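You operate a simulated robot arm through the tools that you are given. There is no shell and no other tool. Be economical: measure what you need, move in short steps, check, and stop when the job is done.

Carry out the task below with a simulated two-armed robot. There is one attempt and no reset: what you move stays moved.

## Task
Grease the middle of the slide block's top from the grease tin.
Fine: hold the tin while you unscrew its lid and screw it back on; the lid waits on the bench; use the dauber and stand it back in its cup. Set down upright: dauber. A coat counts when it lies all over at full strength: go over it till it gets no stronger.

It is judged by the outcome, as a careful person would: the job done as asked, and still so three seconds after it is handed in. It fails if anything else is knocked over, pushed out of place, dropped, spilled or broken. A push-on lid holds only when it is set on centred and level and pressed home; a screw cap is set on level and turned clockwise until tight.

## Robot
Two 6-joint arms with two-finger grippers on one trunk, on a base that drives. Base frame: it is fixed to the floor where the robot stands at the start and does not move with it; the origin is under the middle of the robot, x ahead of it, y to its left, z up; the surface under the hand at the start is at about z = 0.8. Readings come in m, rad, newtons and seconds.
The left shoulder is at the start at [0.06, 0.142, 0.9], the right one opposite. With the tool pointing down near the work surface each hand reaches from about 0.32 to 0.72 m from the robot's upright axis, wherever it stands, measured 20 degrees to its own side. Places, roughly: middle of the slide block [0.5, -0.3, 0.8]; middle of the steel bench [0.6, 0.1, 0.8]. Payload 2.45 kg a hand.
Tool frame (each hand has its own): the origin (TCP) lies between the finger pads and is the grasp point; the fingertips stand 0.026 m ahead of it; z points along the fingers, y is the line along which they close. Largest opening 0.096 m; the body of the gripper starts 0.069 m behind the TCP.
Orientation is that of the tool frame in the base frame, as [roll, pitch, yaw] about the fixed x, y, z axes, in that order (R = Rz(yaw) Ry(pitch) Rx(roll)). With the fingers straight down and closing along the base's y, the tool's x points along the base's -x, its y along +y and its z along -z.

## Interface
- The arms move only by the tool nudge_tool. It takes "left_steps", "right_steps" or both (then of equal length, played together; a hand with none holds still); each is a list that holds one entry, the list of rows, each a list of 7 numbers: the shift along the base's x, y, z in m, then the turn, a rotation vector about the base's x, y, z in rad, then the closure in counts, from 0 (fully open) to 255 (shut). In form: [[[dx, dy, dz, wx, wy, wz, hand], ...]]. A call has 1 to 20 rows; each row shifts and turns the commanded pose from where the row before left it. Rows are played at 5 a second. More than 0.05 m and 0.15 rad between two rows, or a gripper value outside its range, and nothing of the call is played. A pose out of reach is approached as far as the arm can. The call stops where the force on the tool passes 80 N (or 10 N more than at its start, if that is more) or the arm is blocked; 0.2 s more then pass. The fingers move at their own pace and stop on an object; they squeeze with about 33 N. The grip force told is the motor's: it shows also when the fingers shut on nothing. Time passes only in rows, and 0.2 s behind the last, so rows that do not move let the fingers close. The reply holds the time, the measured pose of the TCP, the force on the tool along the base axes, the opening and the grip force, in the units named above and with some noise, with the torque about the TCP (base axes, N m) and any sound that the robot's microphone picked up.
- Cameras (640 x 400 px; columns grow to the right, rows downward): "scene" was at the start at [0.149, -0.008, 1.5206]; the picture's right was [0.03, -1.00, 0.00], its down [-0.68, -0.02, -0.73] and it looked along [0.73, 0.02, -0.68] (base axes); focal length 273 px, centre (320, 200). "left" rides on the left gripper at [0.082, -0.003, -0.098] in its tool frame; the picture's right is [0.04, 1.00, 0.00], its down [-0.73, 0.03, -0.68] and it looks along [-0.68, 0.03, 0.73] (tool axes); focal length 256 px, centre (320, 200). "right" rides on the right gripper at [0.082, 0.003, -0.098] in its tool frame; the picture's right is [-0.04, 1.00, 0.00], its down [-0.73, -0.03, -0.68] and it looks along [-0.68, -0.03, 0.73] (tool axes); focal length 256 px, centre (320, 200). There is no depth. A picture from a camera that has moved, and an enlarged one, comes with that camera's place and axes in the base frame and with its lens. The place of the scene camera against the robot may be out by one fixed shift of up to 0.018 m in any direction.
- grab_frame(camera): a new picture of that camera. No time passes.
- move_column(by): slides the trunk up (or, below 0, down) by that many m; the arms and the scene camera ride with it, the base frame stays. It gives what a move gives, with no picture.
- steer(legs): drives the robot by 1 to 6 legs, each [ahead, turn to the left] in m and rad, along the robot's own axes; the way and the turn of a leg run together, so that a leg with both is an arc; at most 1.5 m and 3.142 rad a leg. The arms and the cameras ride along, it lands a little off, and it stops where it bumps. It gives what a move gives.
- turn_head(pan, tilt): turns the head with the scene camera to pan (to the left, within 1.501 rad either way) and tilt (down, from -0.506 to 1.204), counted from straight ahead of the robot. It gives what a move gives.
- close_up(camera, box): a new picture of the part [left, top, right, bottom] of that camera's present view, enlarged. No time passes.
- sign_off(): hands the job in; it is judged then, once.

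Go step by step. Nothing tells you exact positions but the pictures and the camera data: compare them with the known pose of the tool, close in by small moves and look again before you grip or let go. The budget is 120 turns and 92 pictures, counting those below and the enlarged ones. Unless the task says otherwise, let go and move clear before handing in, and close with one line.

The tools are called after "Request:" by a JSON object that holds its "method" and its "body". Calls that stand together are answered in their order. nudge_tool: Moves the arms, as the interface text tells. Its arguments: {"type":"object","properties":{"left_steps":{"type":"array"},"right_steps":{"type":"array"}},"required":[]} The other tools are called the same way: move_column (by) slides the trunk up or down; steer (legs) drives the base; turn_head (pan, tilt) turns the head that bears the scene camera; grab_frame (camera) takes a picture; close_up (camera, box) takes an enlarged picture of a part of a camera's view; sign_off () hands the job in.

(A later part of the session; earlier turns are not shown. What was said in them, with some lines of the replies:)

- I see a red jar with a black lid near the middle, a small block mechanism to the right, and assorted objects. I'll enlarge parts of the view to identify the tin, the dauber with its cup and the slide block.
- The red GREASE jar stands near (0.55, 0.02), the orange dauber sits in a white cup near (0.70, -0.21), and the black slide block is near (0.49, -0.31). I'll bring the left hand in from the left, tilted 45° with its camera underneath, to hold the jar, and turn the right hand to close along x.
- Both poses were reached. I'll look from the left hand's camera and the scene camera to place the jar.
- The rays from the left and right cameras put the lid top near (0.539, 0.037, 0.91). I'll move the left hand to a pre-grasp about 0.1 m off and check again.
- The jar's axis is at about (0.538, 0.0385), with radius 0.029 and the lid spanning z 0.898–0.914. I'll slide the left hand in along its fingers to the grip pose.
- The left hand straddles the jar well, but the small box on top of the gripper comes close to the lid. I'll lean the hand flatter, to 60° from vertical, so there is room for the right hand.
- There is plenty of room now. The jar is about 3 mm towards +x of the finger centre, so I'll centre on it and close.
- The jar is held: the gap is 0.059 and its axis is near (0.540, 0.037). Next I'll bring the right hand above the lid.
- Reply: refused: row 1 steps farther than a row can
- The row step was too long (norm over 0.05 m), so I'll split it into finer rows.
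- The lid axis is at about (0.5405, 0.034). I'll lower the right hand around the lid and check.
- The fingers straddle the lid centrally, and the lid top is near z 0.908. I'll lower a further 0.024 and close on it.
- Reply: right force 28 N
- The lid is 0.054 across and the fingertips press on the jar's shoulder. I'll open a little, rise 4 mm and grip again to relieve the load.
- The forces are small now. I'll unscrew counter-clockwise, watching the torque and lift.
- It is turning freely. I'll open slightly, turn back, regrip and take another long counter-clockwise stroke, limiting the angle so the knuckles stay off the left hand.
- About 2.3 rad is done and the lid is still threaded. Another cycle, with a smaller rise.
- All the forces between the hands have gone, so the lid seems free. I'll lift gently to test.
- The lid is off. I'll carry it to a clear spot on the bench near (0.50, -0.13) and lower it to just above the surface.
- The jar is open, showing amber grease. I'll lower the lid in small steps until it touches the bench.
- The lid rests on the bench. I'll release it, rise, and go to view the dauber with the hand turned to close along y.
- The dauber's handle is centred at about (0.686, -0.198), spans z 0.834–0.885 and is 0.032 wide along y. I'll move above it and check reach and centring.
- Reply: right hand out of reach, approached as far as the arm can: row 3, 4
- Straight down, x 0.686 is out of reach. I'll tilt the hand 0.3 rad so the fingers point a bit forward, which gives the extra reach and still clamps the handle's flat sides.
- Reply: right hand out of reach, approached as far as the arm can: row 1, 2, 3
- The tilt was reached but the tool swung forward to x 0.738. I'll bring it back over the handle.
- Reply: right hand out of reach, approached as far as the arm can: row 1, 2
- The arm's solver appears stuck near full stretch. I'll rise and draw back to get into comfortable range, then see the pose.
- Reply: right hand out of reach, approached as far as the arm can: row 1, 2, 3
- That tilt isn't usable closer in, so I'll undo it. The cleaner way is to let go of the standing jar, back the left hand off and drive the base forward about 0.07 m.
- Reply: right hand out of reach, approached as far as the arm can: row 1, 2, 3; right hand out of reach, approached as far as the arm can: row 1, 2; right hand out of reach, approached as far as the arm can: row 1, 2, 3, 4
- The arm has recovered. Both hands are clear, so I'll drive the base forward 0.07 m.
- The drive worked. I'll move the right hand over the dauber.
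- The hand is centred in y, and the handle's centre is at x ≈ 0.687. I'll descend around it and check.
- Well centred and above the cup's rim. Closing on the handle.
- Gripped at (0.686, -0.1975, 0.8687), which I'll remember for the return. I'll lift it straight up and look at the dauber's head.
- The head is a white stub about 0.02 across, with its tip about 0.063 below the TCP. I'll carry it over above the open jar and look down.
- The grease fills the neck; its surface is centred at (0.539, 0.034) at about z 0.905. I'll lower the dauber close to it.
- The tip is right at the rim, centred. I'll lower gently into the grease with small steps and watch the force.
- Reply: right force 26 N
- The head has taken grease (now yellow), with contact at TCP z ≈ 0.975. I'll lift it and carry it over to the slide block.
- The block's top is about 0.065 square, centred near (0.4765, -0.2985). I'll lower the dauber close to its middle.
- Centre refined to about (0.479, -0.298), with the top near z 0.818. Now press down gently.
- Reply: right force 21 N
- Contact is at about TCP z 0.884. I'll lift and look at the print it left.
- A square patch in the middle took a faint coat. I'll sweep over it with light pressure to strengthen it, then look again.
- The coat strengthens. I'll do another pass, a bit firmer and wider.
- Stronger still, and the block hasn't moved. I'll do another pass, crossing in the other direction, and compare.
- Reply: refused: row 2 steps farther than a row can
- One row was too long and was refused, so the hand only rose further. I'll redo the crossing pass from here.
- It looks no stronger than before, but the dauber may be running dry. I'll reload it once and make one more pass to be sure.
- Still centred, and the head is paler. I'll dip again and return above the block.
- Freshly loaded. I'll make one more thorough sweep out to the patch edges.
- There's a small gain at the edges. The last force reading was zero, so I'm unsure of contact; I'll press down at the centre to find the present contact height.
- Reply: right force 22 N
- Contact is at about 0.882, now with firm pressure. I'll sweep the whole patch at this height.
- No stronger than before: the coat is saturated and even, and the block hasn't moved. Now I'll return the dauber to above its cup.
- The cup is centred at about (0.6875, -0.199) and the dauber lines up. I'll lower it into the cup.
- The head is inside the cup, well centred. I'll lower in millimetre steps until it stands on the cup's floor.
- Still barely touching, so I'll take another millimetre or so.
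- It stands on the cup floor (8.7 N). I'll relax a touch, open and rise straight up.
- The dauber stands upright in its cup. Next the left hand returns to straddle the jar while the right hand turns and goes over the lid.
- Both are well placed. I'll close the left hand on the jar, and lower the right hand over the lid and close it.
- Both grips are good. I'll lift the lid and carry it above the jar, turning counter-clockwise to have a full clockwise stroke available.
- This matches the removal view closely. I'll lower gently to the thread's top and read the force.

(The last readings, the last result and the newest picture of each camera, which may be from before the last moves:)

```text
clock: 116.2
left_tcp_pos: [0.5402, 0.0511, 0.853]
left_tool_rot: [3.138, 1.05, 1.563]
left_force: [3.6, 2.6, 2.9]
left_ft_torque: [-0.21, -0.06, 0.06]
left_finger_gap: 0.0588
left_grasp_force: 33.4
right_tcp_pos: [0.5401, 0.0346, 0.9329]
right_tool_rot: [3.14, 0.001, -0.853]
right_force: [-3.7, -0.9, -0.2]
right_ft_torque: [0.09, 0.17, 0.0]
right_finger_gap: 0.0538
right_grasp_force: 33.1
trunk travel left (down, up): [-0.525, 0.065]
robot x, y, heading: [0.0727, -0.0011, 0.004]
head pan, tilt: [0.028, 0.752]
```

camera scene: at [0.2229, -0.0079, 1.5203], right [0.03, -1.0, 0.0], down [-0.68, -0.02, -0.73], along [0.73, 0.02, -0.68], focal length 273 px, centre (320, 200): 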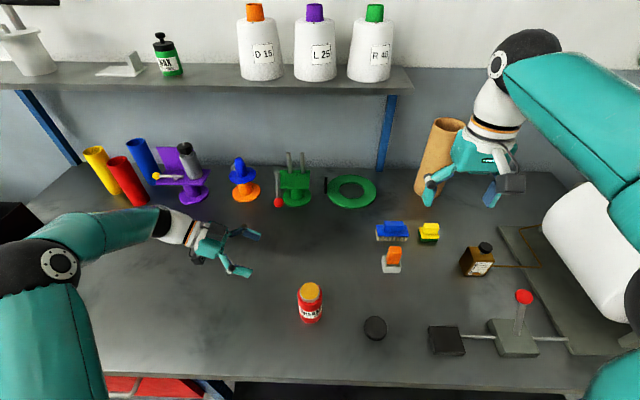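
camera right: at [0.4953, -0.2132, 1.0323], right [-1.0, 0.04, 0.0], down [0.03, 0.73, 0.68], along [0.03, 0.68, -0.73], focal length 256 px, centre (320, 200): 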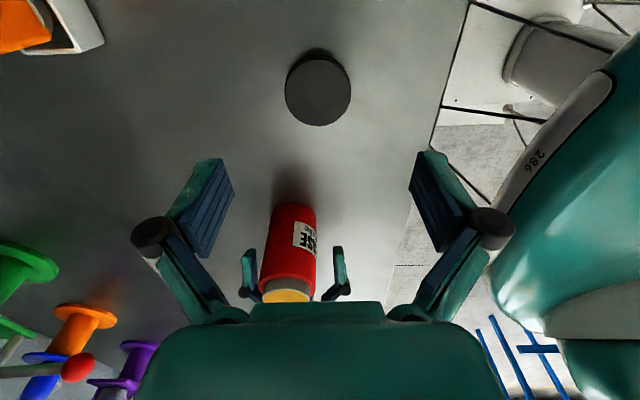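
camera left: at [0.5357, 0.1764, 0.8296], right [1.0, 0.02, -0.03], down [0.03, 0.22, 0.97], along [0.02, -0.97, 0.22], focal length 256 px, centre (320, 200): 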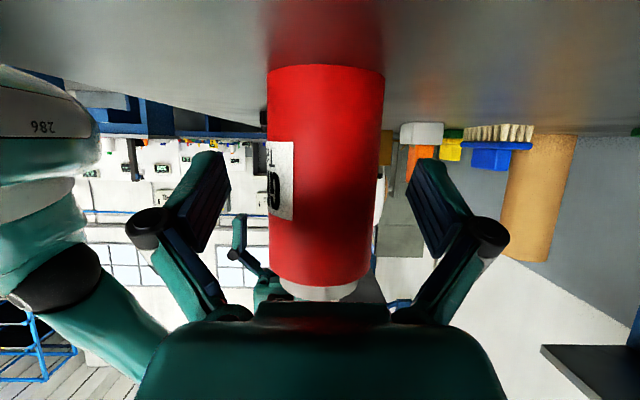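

Request:
{"method": "nudge_tool", "body": {"right_steps": [[[-0.0003, 0, -0.001, 0, 0, 0, 255], [0, 0, 0, 0, 0, 0, 255]]]}}

Request:
{"method": "nudge_tool", "body": {"right_steps": [[[0, 0, -0.0008, 0, 0, 0, 255], [0, 0, 0, 0, 0, 0, 255]]]}}

```text
clock: 116.8
left_tcp_pos: [0.5398, 0.0513, 0.8516]
left_tool_rot: [3.135, 1.049, 1.562]
left_force: [6.7, 1.5, 2.4]
left_ft_torque: [-0.11, -0.22, 0.07]
left_finger_gap: 0.0587
left_grasp_force: 33.3
right_tcp_pos: [0.5411, 0.0342, 0.9316]
right_tool_rot: [3.141, 0.0, -0.852]
right_force: [-4.6, -2.0, 6.4]
right_ft_torque: [-0.06, 0.21, 0.02]
right_finger_gap: 0.054
right_grasp_force: 33.4
trunk travel left (down, up): [-0.525, 0.065]
robot x, y, heading: [0.071, 0.0016, -0.003]
head pan, tilt: [0.028, 0.752]
```

```text
clock: 117.4
left_tcp_pos: [0.5395, 0.0492, 0.8515]
left_tool_rot: [3.136, 1.047, 1.562]
left_force: [9.5, 0.9, -0.1]
left_ft_torque: [-0.19, -0.37, 0.06]
left_finger_gap: 0.0588
left_grasp_force: 33.4
right_tcp_pos: [0.5402, 0.0346, 0.9328]
right_tool_rot: [-3.141, -0.001, -0.851]
right_force: [-7.2, -2.9, 15.6]
right_ft_torque: [-0.08, 0.24, 0.0]
right_finger_gap: 0.0538
right_grasp_force: 33.2
trunk travel left (down, up): [-0.525, 0.065]
robot x, y, heading: [0.0718, 0.0019, 0.0]
head pan, tilt: [0.028, 0.752]
```

The lid sits on the thread with about 15 N. Now I turn it clockwise, following the thread down.

Request:
{"method": "nudge_tool", "body": {"right_steps": [[[-0.0005, 0, 0, 0, 0, -0.14, 255], [0, 0, -0.00015, 0, 0, -0.14, 255], [0, 0, -0.00015, 0, 0, -0.14, 255], [0, 0, -0.00015, 0, 0, -0.14, 255], [0, 0, -0.00015, 0, 0, -0.14, 255], [0, 0, -0.00015, 0, 0, -0.14, 255], [0, 0, -0.00015, 0, 0, -0.14, 255], [0, 0, -0.00015, 0, 0, -0.14, 255], [0, 0, -0.00015, 0, 0, -0.14, 255], [0, 0, -0.00015, 0, 0, -0.14, 255], [0, 0, -0.00015, 0, 0, -0.14, 255], [0, 0, 0, 0, 0, 0, 255]]]}}

```text
clock: 120.0
left_tcp_pos: [0.5405, 0.0511, 0.8524]
left_tool_rot: [3.134, 1.047, 1.561]
left_force: [13.4, 3.0, -3.5]
left_ft_torque: [0.1, -0.42, 0.16]
left_finger_gap: 0.059
left_grasp_force: 33.0
right_tcp_pos: [0.5397, 0.0343, 0.9314]
right_tool_rot: [-3.141, -0.001, -2.392]
right_force: [-8.1, -4.0, 24.2]
right_ft_torque: [-0.2, 0.19, -0.01]
right_finger_gap: 0.0542
right_grasp_force: 33.0
trunk travel left (down, up): [-0.525, 0.065]
robot x, y, heading: [0.0704, -0.0042, 0.002]
head pan, tilt: [0.028, 0.752]
```

Down-force is steady. Regrip and take the next stroke.

Request:
{"method": "nudge_tool", "body": {"right_steps": [[[0, 0, 0.001, 0, 0, 0, 80], [0, 0, 0, 0, 0, 0, 80], [0, 0, 0, 0, 0, 0.14, 80], [0, 0, 0, 0, 0, 0.14, 80], [0, 0, 0, 0, 0, 0.14, 80], [0, 0, 0, 0, 0, 0.14, 80], [0, 0, 0, 0, 0, 0.14, 80], [0, 0, 0, 0, 0, 0.14, 80], [0, 0, 0, 0, 0, 0.14, 80], [0, 0, 0, 0, 0, 0.14, 80], [0, 0, 0, 0, 0, 0.14, 80], [0, 0, 0, 0, 0, 0.14, 80], [0, 0, 0, 0, 0, 0.14, 80], [0, 0, 0, 0, 0, 0, 255], [0, 0, 0, 0, 0, 0, 255], [0, 0, 0, 0, 0, 0, 255]]]}}

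Request:
{"method": "close_up", "body": {"camera": "right", "box": [200, 40, 440, 260]}}

```text
clock: 123.4
left_tcp_pos: [0.5393, 0.051, 0.852]
left_tool_rot: [3.134, 1.049, 1.562]
left_force: [0.0, -0.8, 3.7]
left_ft_torque: [-0.09, -0.18, 0.0]
left_finger_gap: 0.0584
left_grasp_force: 33.0
right_tcp_pos: [0.5397, 0.0348, 0.9316]
right_tool_rot: [3.141, -0.001, -0.852]
right_force: [-0.7, -0.7, 1.3]
right_ft_torque: [-0.01, 0.03, -0.02]
right_finger_gap: 0.054
right_grasp_force: 33.4
trunk travel left (down, up): [-0.525, 0.065]
robot x, y, heading: [0.0708, 0.0009, -0.003]
head pan, tilt: [0.028, 0.752]
```

```text
1.82 times, centred on (320, 150) of right
camera zoom: at [0.5917, -0.0304, 1.0299], right [-0.78, -0.63, 0.0], down [-0.46, 0.57, 0.68], along [-0.43, 0.53, -0.73], focal length 465 px, centre (320, 291)
```

zoom: 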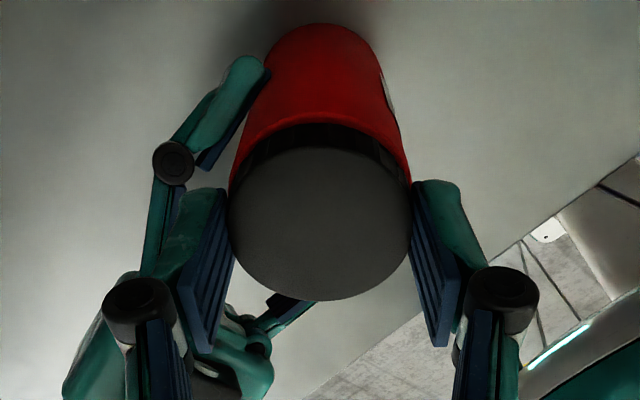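

The lid sits level and forces are near zero. Second clockwise stroke, with a little down-pressure.

Request:
{"method": "nudge_tool", "body": {"right_steps": [[[0, 0, -0.001, 0, 0, -0.14, 255], [0, 0, -0.00015, 0, 0, -0.14, 255], [0, 0, -0.00015, 0, 0, -0.14, 255], [0, 0, -0.00015, 0, 0, -0.14, 255], [0, 0, -0.00015, 0, 0, -0.14, 255], [0, 0, -0.00015, 0, 0, -0.14, 255], [0, 0, -0.00015, 0, 0, -0.14, 255], [0, 0, -0.00015, 0, 0, -0.14, 255], [0, 0, -0.00015, 0, 0, -0.14, 255], [0, 0, -0.00015, 0, 0, -0.14, 255], [0, 0, -0.00015, 0, 0, -0.14, 255], [0, 0, 0, 0, 0, 0, 255]]]}}

Request:
{"method": "nudge_tool", "body": {"right_steps": [[[0, 0, 0.0005, 0, 0, 0, 80], [0, 0, 0, 0, 0, 0, 80], [0, 0, 0, 0, 0, 0.14, 80], [0, 0, 0, 0, 0, 0.14, 80], [0, 0, 0, 0, 0, 0.14, 80], [0, 0, 0, 0, 0, 0.14, 80], [0, 0, 0, 0, 0, 0.14, 80], [0, 0, 0, 0, 0, 0.14, 80], [0, 0, 0, 0, 0, 0.14, 80], [0, 0, 0, 0, 0, 0.14, 80], [0, 0, 0, 0, 0, 0.14, 80], [0, 0, 0, 0, 0, 0.14, 80], [0, 0, 0, 0, 0, 0.14, 80], [0, 0, 0, 0, 0, 0, 255], [0, 0, 0, 0, 0, 0, 255], [0, 0, 0, 0, 0, 0, 255]]]}}

```text
clock: 126.0
left_tcp_pos: [0.5392, 0.0512, 0.8528]
left_tool_rot: [3.136, 1.05, 1.562]
left_force: [6.8, -0.8, -2.4]
left_ft_torque: [0.16, -0.55, 0.06]
left_finger_gap: 0.0589
left_grasp_force: 32.7
right_tcp_pos: [0.5397, 0.0339, 0.929]
right_tool_rot: [3.14, 0.002, -2.394]
right_force: [-3.5, -0.9, 20.8]
right_ft_torque: [-0.17, 0.08, -0.01]
right_finger_gap: 0.0542
right_grasp_force: 32.9
trunk travel left (down, up): [-0.525, 0.065]
robot x, y, heading: [0.0679, -0.0049, -0.006]
head pan, tilt: [0.028, 0.752]
```

```text
clock: 129.4
left_tcp_pos: [0.5392, 0.0513, 0.852]
left_tool_rot: [3.136, 1.049, 1.561]
left_force: [-0.6, -1.6, 4.7]
left_ft_torque: [-0.08, -0.26, -0.06]
left_finger_gap: 0.0583
left_grasp_force: 33.1
right_tcp_pos: [0.541, 0.034, 0.9291]
right_tool_rot: [-3.141, 0.0, -0.852]
right_force: [0.6, 0.1, 1.3]
right_ft_torque: [0.02, -0.03, 0.0]
right_finger_gap: 0.054
right_grasp_force: 32.5
trunk travel left (down, up): [-0.525, 0.065]
robot x, y, heading: [0.0733, 0.0008, 0.003]
head pan, tilt: [0.028, 0.752]
```

The lid is screwing down. Third stroke.

Request:
{"method": "nudge_tool", "body": {"right_steps": [[[0, 0, -0.0005, 0, 0, -0.14, 255], [0, 0, -0.00015, 0, 0, -0.14, 255], [0, 0, -0.00015, 0, 0, -0.14, 255], [0, 0, -0.00015, 0, 0, -0.14, 255], [0, 0, -0.00015, 0, 0, -0.14, 255], [0, 0, -0.0001, 0, 0, -0.14, 255], [0, 0, 0, 0, 0, 0, 255]]]}}

Request:
{"method": "nudge_tool", "body": {"right_steps": [[[0, 0, -0.0001, 0, 0, -0.14, 255], [0, 0, -0.0001, 0, 0, -0.14, 255], [0, 0, -0.0001, 0, 0, -0.14, 255], [0, 0, 0, 0, 0, -0.14, 255], [0, 0, 0, 0, 0, -0.14, 255]]]}}

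```text
clock: 131.0
left_tcp_pos: [0.5394, 0.0509, 0.8524]
left_tool_rot: [3.134, 1.05, 1.563]
left_force: [0.0, -0.7, 3.6]
left_ft_torque: [-0.09, -0.49, -0.78]
left_finger_gap: 0.0586
left_grasp_force: 32.7
right_tcp_pos: [0.5405, 0.0346, 0.9293]
right_tool_rot: [-3.141, 0.0, -1.693]
right_force: [1.3, -1.2, 3.4]
right_ft_torque: [-0.09, 0.09, 0.75]
right_finger_gap: 0.053
right_grasp_force: 32.8
trunk travel left (down, up): [-0.525, 0.065]
robot x, y, heading: [0.0681, 0.0013, -0.001]
head pan, tilt: [0.028, 0.752]
```

```text
clock: 132.2
left_tcp_pos: [0.5395, 0.0502, 0.8524]
left_tool_rot: [3.134, 1.05, 1.562]
left_force: [11.4, -3.8, 0.4]
left_ft_torque: [0.05, 0.48, -1.1]
left_finger_gap: 0.0596
left_grasp_force: 32.5
right_tcp_pos: [0.5397, 0.0338, 0.9274]
right_tool_rot: [3.138, -0.006, -2.392]
right_force: [-12.2, 3.4, 3.6]
right_ft_torque: [0.12, 0.45, 1.25]
right_finger_gap: 0.0534
right_grasp_force: 33.3
trunk travel left (down, up): [-0.525, 0.065]
robot x, y, heading: [0.0763, 0.0004, 0.001]
head pan, tilt: [0.028, 0.752]
```

The reaction torque rose to about 1.2 N·m, so the lid has come tight. I'll look to confirm it is level and the jar is undisturbed.

Request:
{"method": "close_up", "body": {"camera": "right", "box": [200, 40, 440, 260]}}

Request:
{"method": "close_up", "body": {"camera": "scene", "box": [230, 220, 390, 330]}}

```text
1.82 times, centred on (320, 150) of right
camera zoom: at [0.4779, -0.0198, 1.0266], right [-0.65, 0.76, 0.0], down [0.56, 0.48, 0.68], along [0.51, 0.44, -0.74], focal length 465 px, centre (320, 291)
```

zoom: 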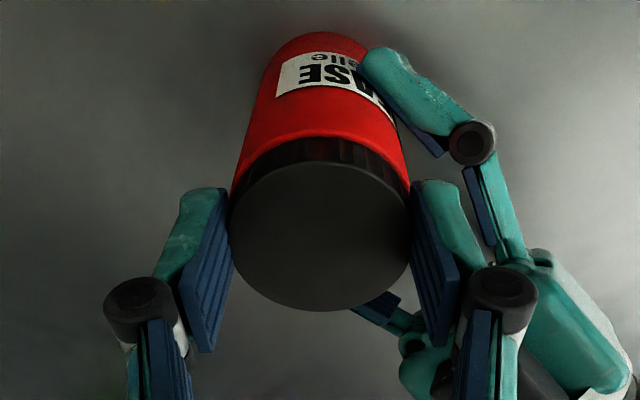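

```text
3.64 times, centred on (310, 275) of scene
camera zoom: at [0.2198, -0.0079, 1.5206], right [0.03, -1.0, 0.0], down [-0.68, -0.02, -0.73], along [0.73, 0.02, -0.68], focal length 993 px, centre (356, -73)
```

zoom: 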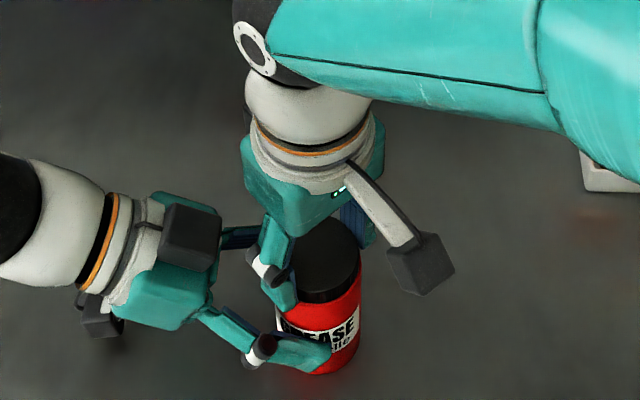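

The lid is level and tight, and the jar is in place. I'll release the right hand and raise it, then open the left hand and back it off.

Request:
{"method": "nudge_tool", "body": {"right_steps": [[[0, 0, 0, 0, 0, 0, 180], [0, 0, 0, 0, 0, 0, 60], [0, 0, 0, 0, 0, 0, 40], [0, 0, 0.02, 0, 0, 0, 40], [0, 0, 0.04, 0, 0, 0, 40], [0, 0, 0.04, 0, 0, 0, 0], [0, 0, 0.04, 0, 0, 0, 0], [0, 0, 0, 0, 0, 0, 0], [0, -0.04, 0.02, 0, 0, 0, 0], [0, -0.04, 0.02, 0, 0, 0, 0], [0, -0.04, 0, 0, 0, 0, 0], [0, -0.04, 0, 0, 0, 0, 0], [0, 0, 0, 0, 0, 0, 0], [0, 0, 0, 0, 0, 0, 0]]], "left_steps": [[[0, 0, 0, 0, 0, 0, 255], [0, 0, 0, 0, 0, 0, 255], [0, 0, 0, 0, 0, 0, 255], [0, 0, 0, 0, 0, 0, 255], [0, 0, 0, 0, 0, 0, 255], [0, 0, 0, 0, 0, 0, 255], [0, 0, 0, 0, 0, 0, 180], [0, 0, 0, 0, 0, 0, 90], [0, 0, 0, 0, 0, 0, 0], [0, 0, 0, 0, 0, 0, 0], [0, 0.026, 0.015, 0, 0, 0, 0], [0, 0.026, 0.015, 0, 0, 0, 0], [0, 0.026, 0.015, 0, 0, 0, 0], [0, 0.03, 0.03, 0, 0, 0, 0]]]}}

Request:
{"method": "grab_frame", "body": {"camera": "scene"}}

Request:
{"method": "close_up", "body": {"camera": "left", "box": [160, 0, 480, 200]}}

Request:
{"method": "close_up", "body": {"camera": "scene", "box": [270, 240, 370, 330]}}

```text
clock: 135.2
left_tcp_pos: [0.5398, 0.161, 0.9286]
left_tool_rot: [3.136, 1.049, 1.563]
left_force: [0.4, -0.2, 0.2]
left_ft_torque: [0.0, -0.06, 0.0]
left_finger_gap: 0.0961
left_grasp_force: 0.1
right_tcp_pos: [0.5377, -0.1272, 1.1077]
right_tool_rot: [3.141, -0.001, -2.391]
right_force: [0.4, -0.4, 0.4]
right_ft_torque: [-0.03, 0.02, 0.01]
right_finger_gap: 0.0961
right_grasp_force: 0.0
trunk travel left (down, up): [-0.525, 0.065]
robot x, y, heading: [0.0721, -0.0023, 0.0]
head pan, tilt: [0.028, 0.752]
```

```text
9 pictures are left
camera scene: at [0.219, -0.0079, 1.5207], right [0.03, -1.0, 0.0], down [-0.68, -0.02, -0.73], along [0.73, 0.02, -0.68], focal length 273 px, centre (320, 200)
```

scene: 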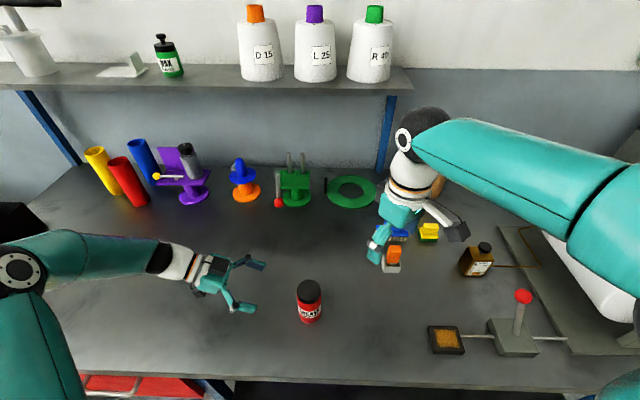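

```text
2.00 times, centred on (320, 100) of left
camera zoom: at [0.536, 0.2861, 0.906], right [1.0, 0.02, -0.03], down [0.03, 0.22, 0.97], along [0.02, -0.97, 0.22], focal length 512 px, centre (320, 400)
```

zoom: 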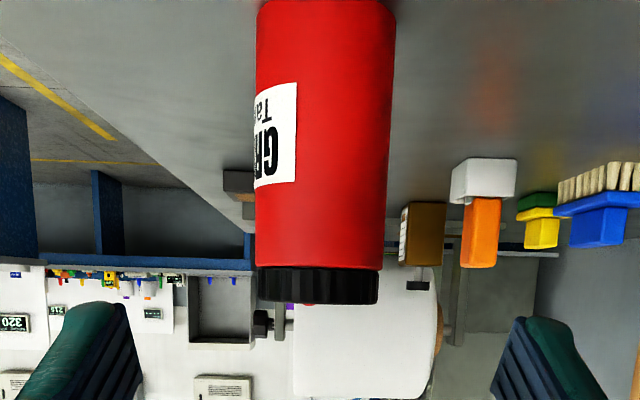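

```text
4.44 times, centred on (320, 285) of scene
camera zoom: at [0.219, -0.0079, 1.5207], right [0.03, -1.0, 0.0], down [-0.68, -0.02, -0.73], along [0.73, 0.02, -0.68], focal length 1214 px, centre (320, -178)
```

zoom: 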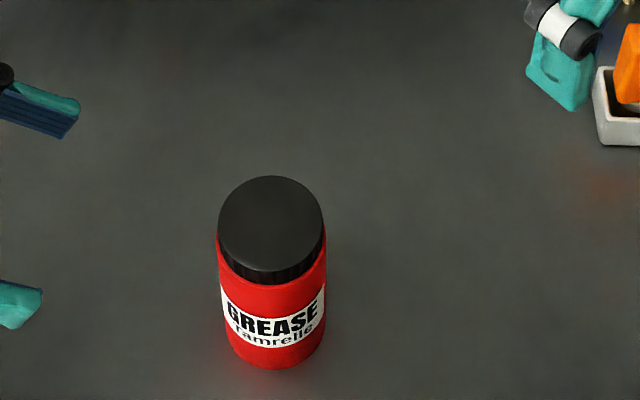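

The jar is shut, level and standing in place, and the dauber is upright. One last close look at the block and the cup.

Request:
{"method": "close_up", "body": {"camera": "scene", "box": [410, 305, 510, 370]}}

Request:
{"method": "grab_frame", "body": {"camera": "right"}}

```text
6.15 times, centred on (460, 338) of scene
camera zoom: at [0.219, -0.0079, 1.5207], right [0.03, -1.0, 0.0], down [-0.68, -0.02, -0.73], along [0.73, 0.02, -0.68], focal length 1681 px, centre (-542, -646)
```

zoom: 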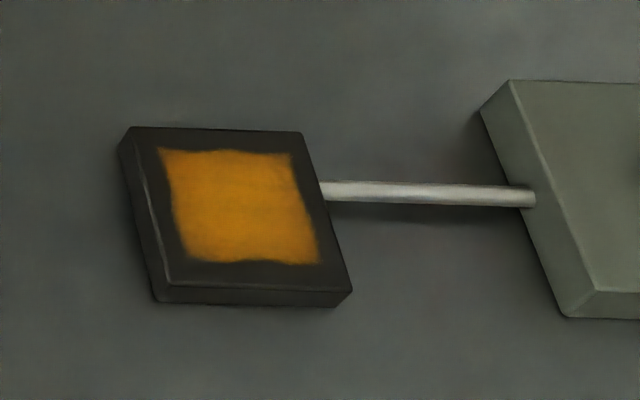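

```text
5 pictures are left
camera right: at [0.4766, -0.1807, 1.2065], right [-0.65, 0.76, 0.0], down [0.56, 0.48, 0.68], along [0.51, 0.44, -0.73], focal length 256 px, centre (320, 200)
```

right: 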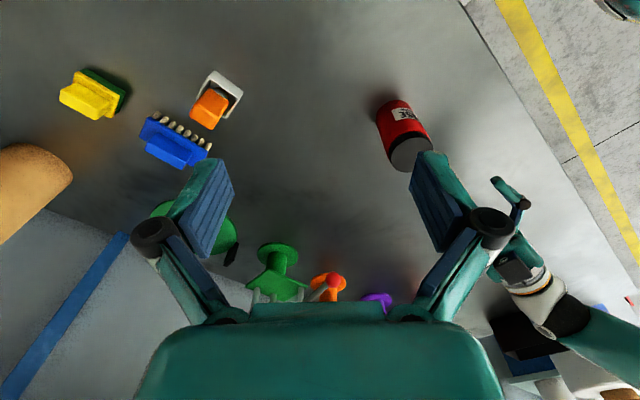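

The coat is even and full, the tin is closed, the dauber stands in its cup, and both hands are clear.

Request:
{"method": "sign_off", "body": {}}

```text
The job is handed in.
```

I greased the middle of the slide block's top, going over it until the coat got no stronger. The tin is screwed shut where it stood, the dauber is upright in its cup, and I've handed the job in.
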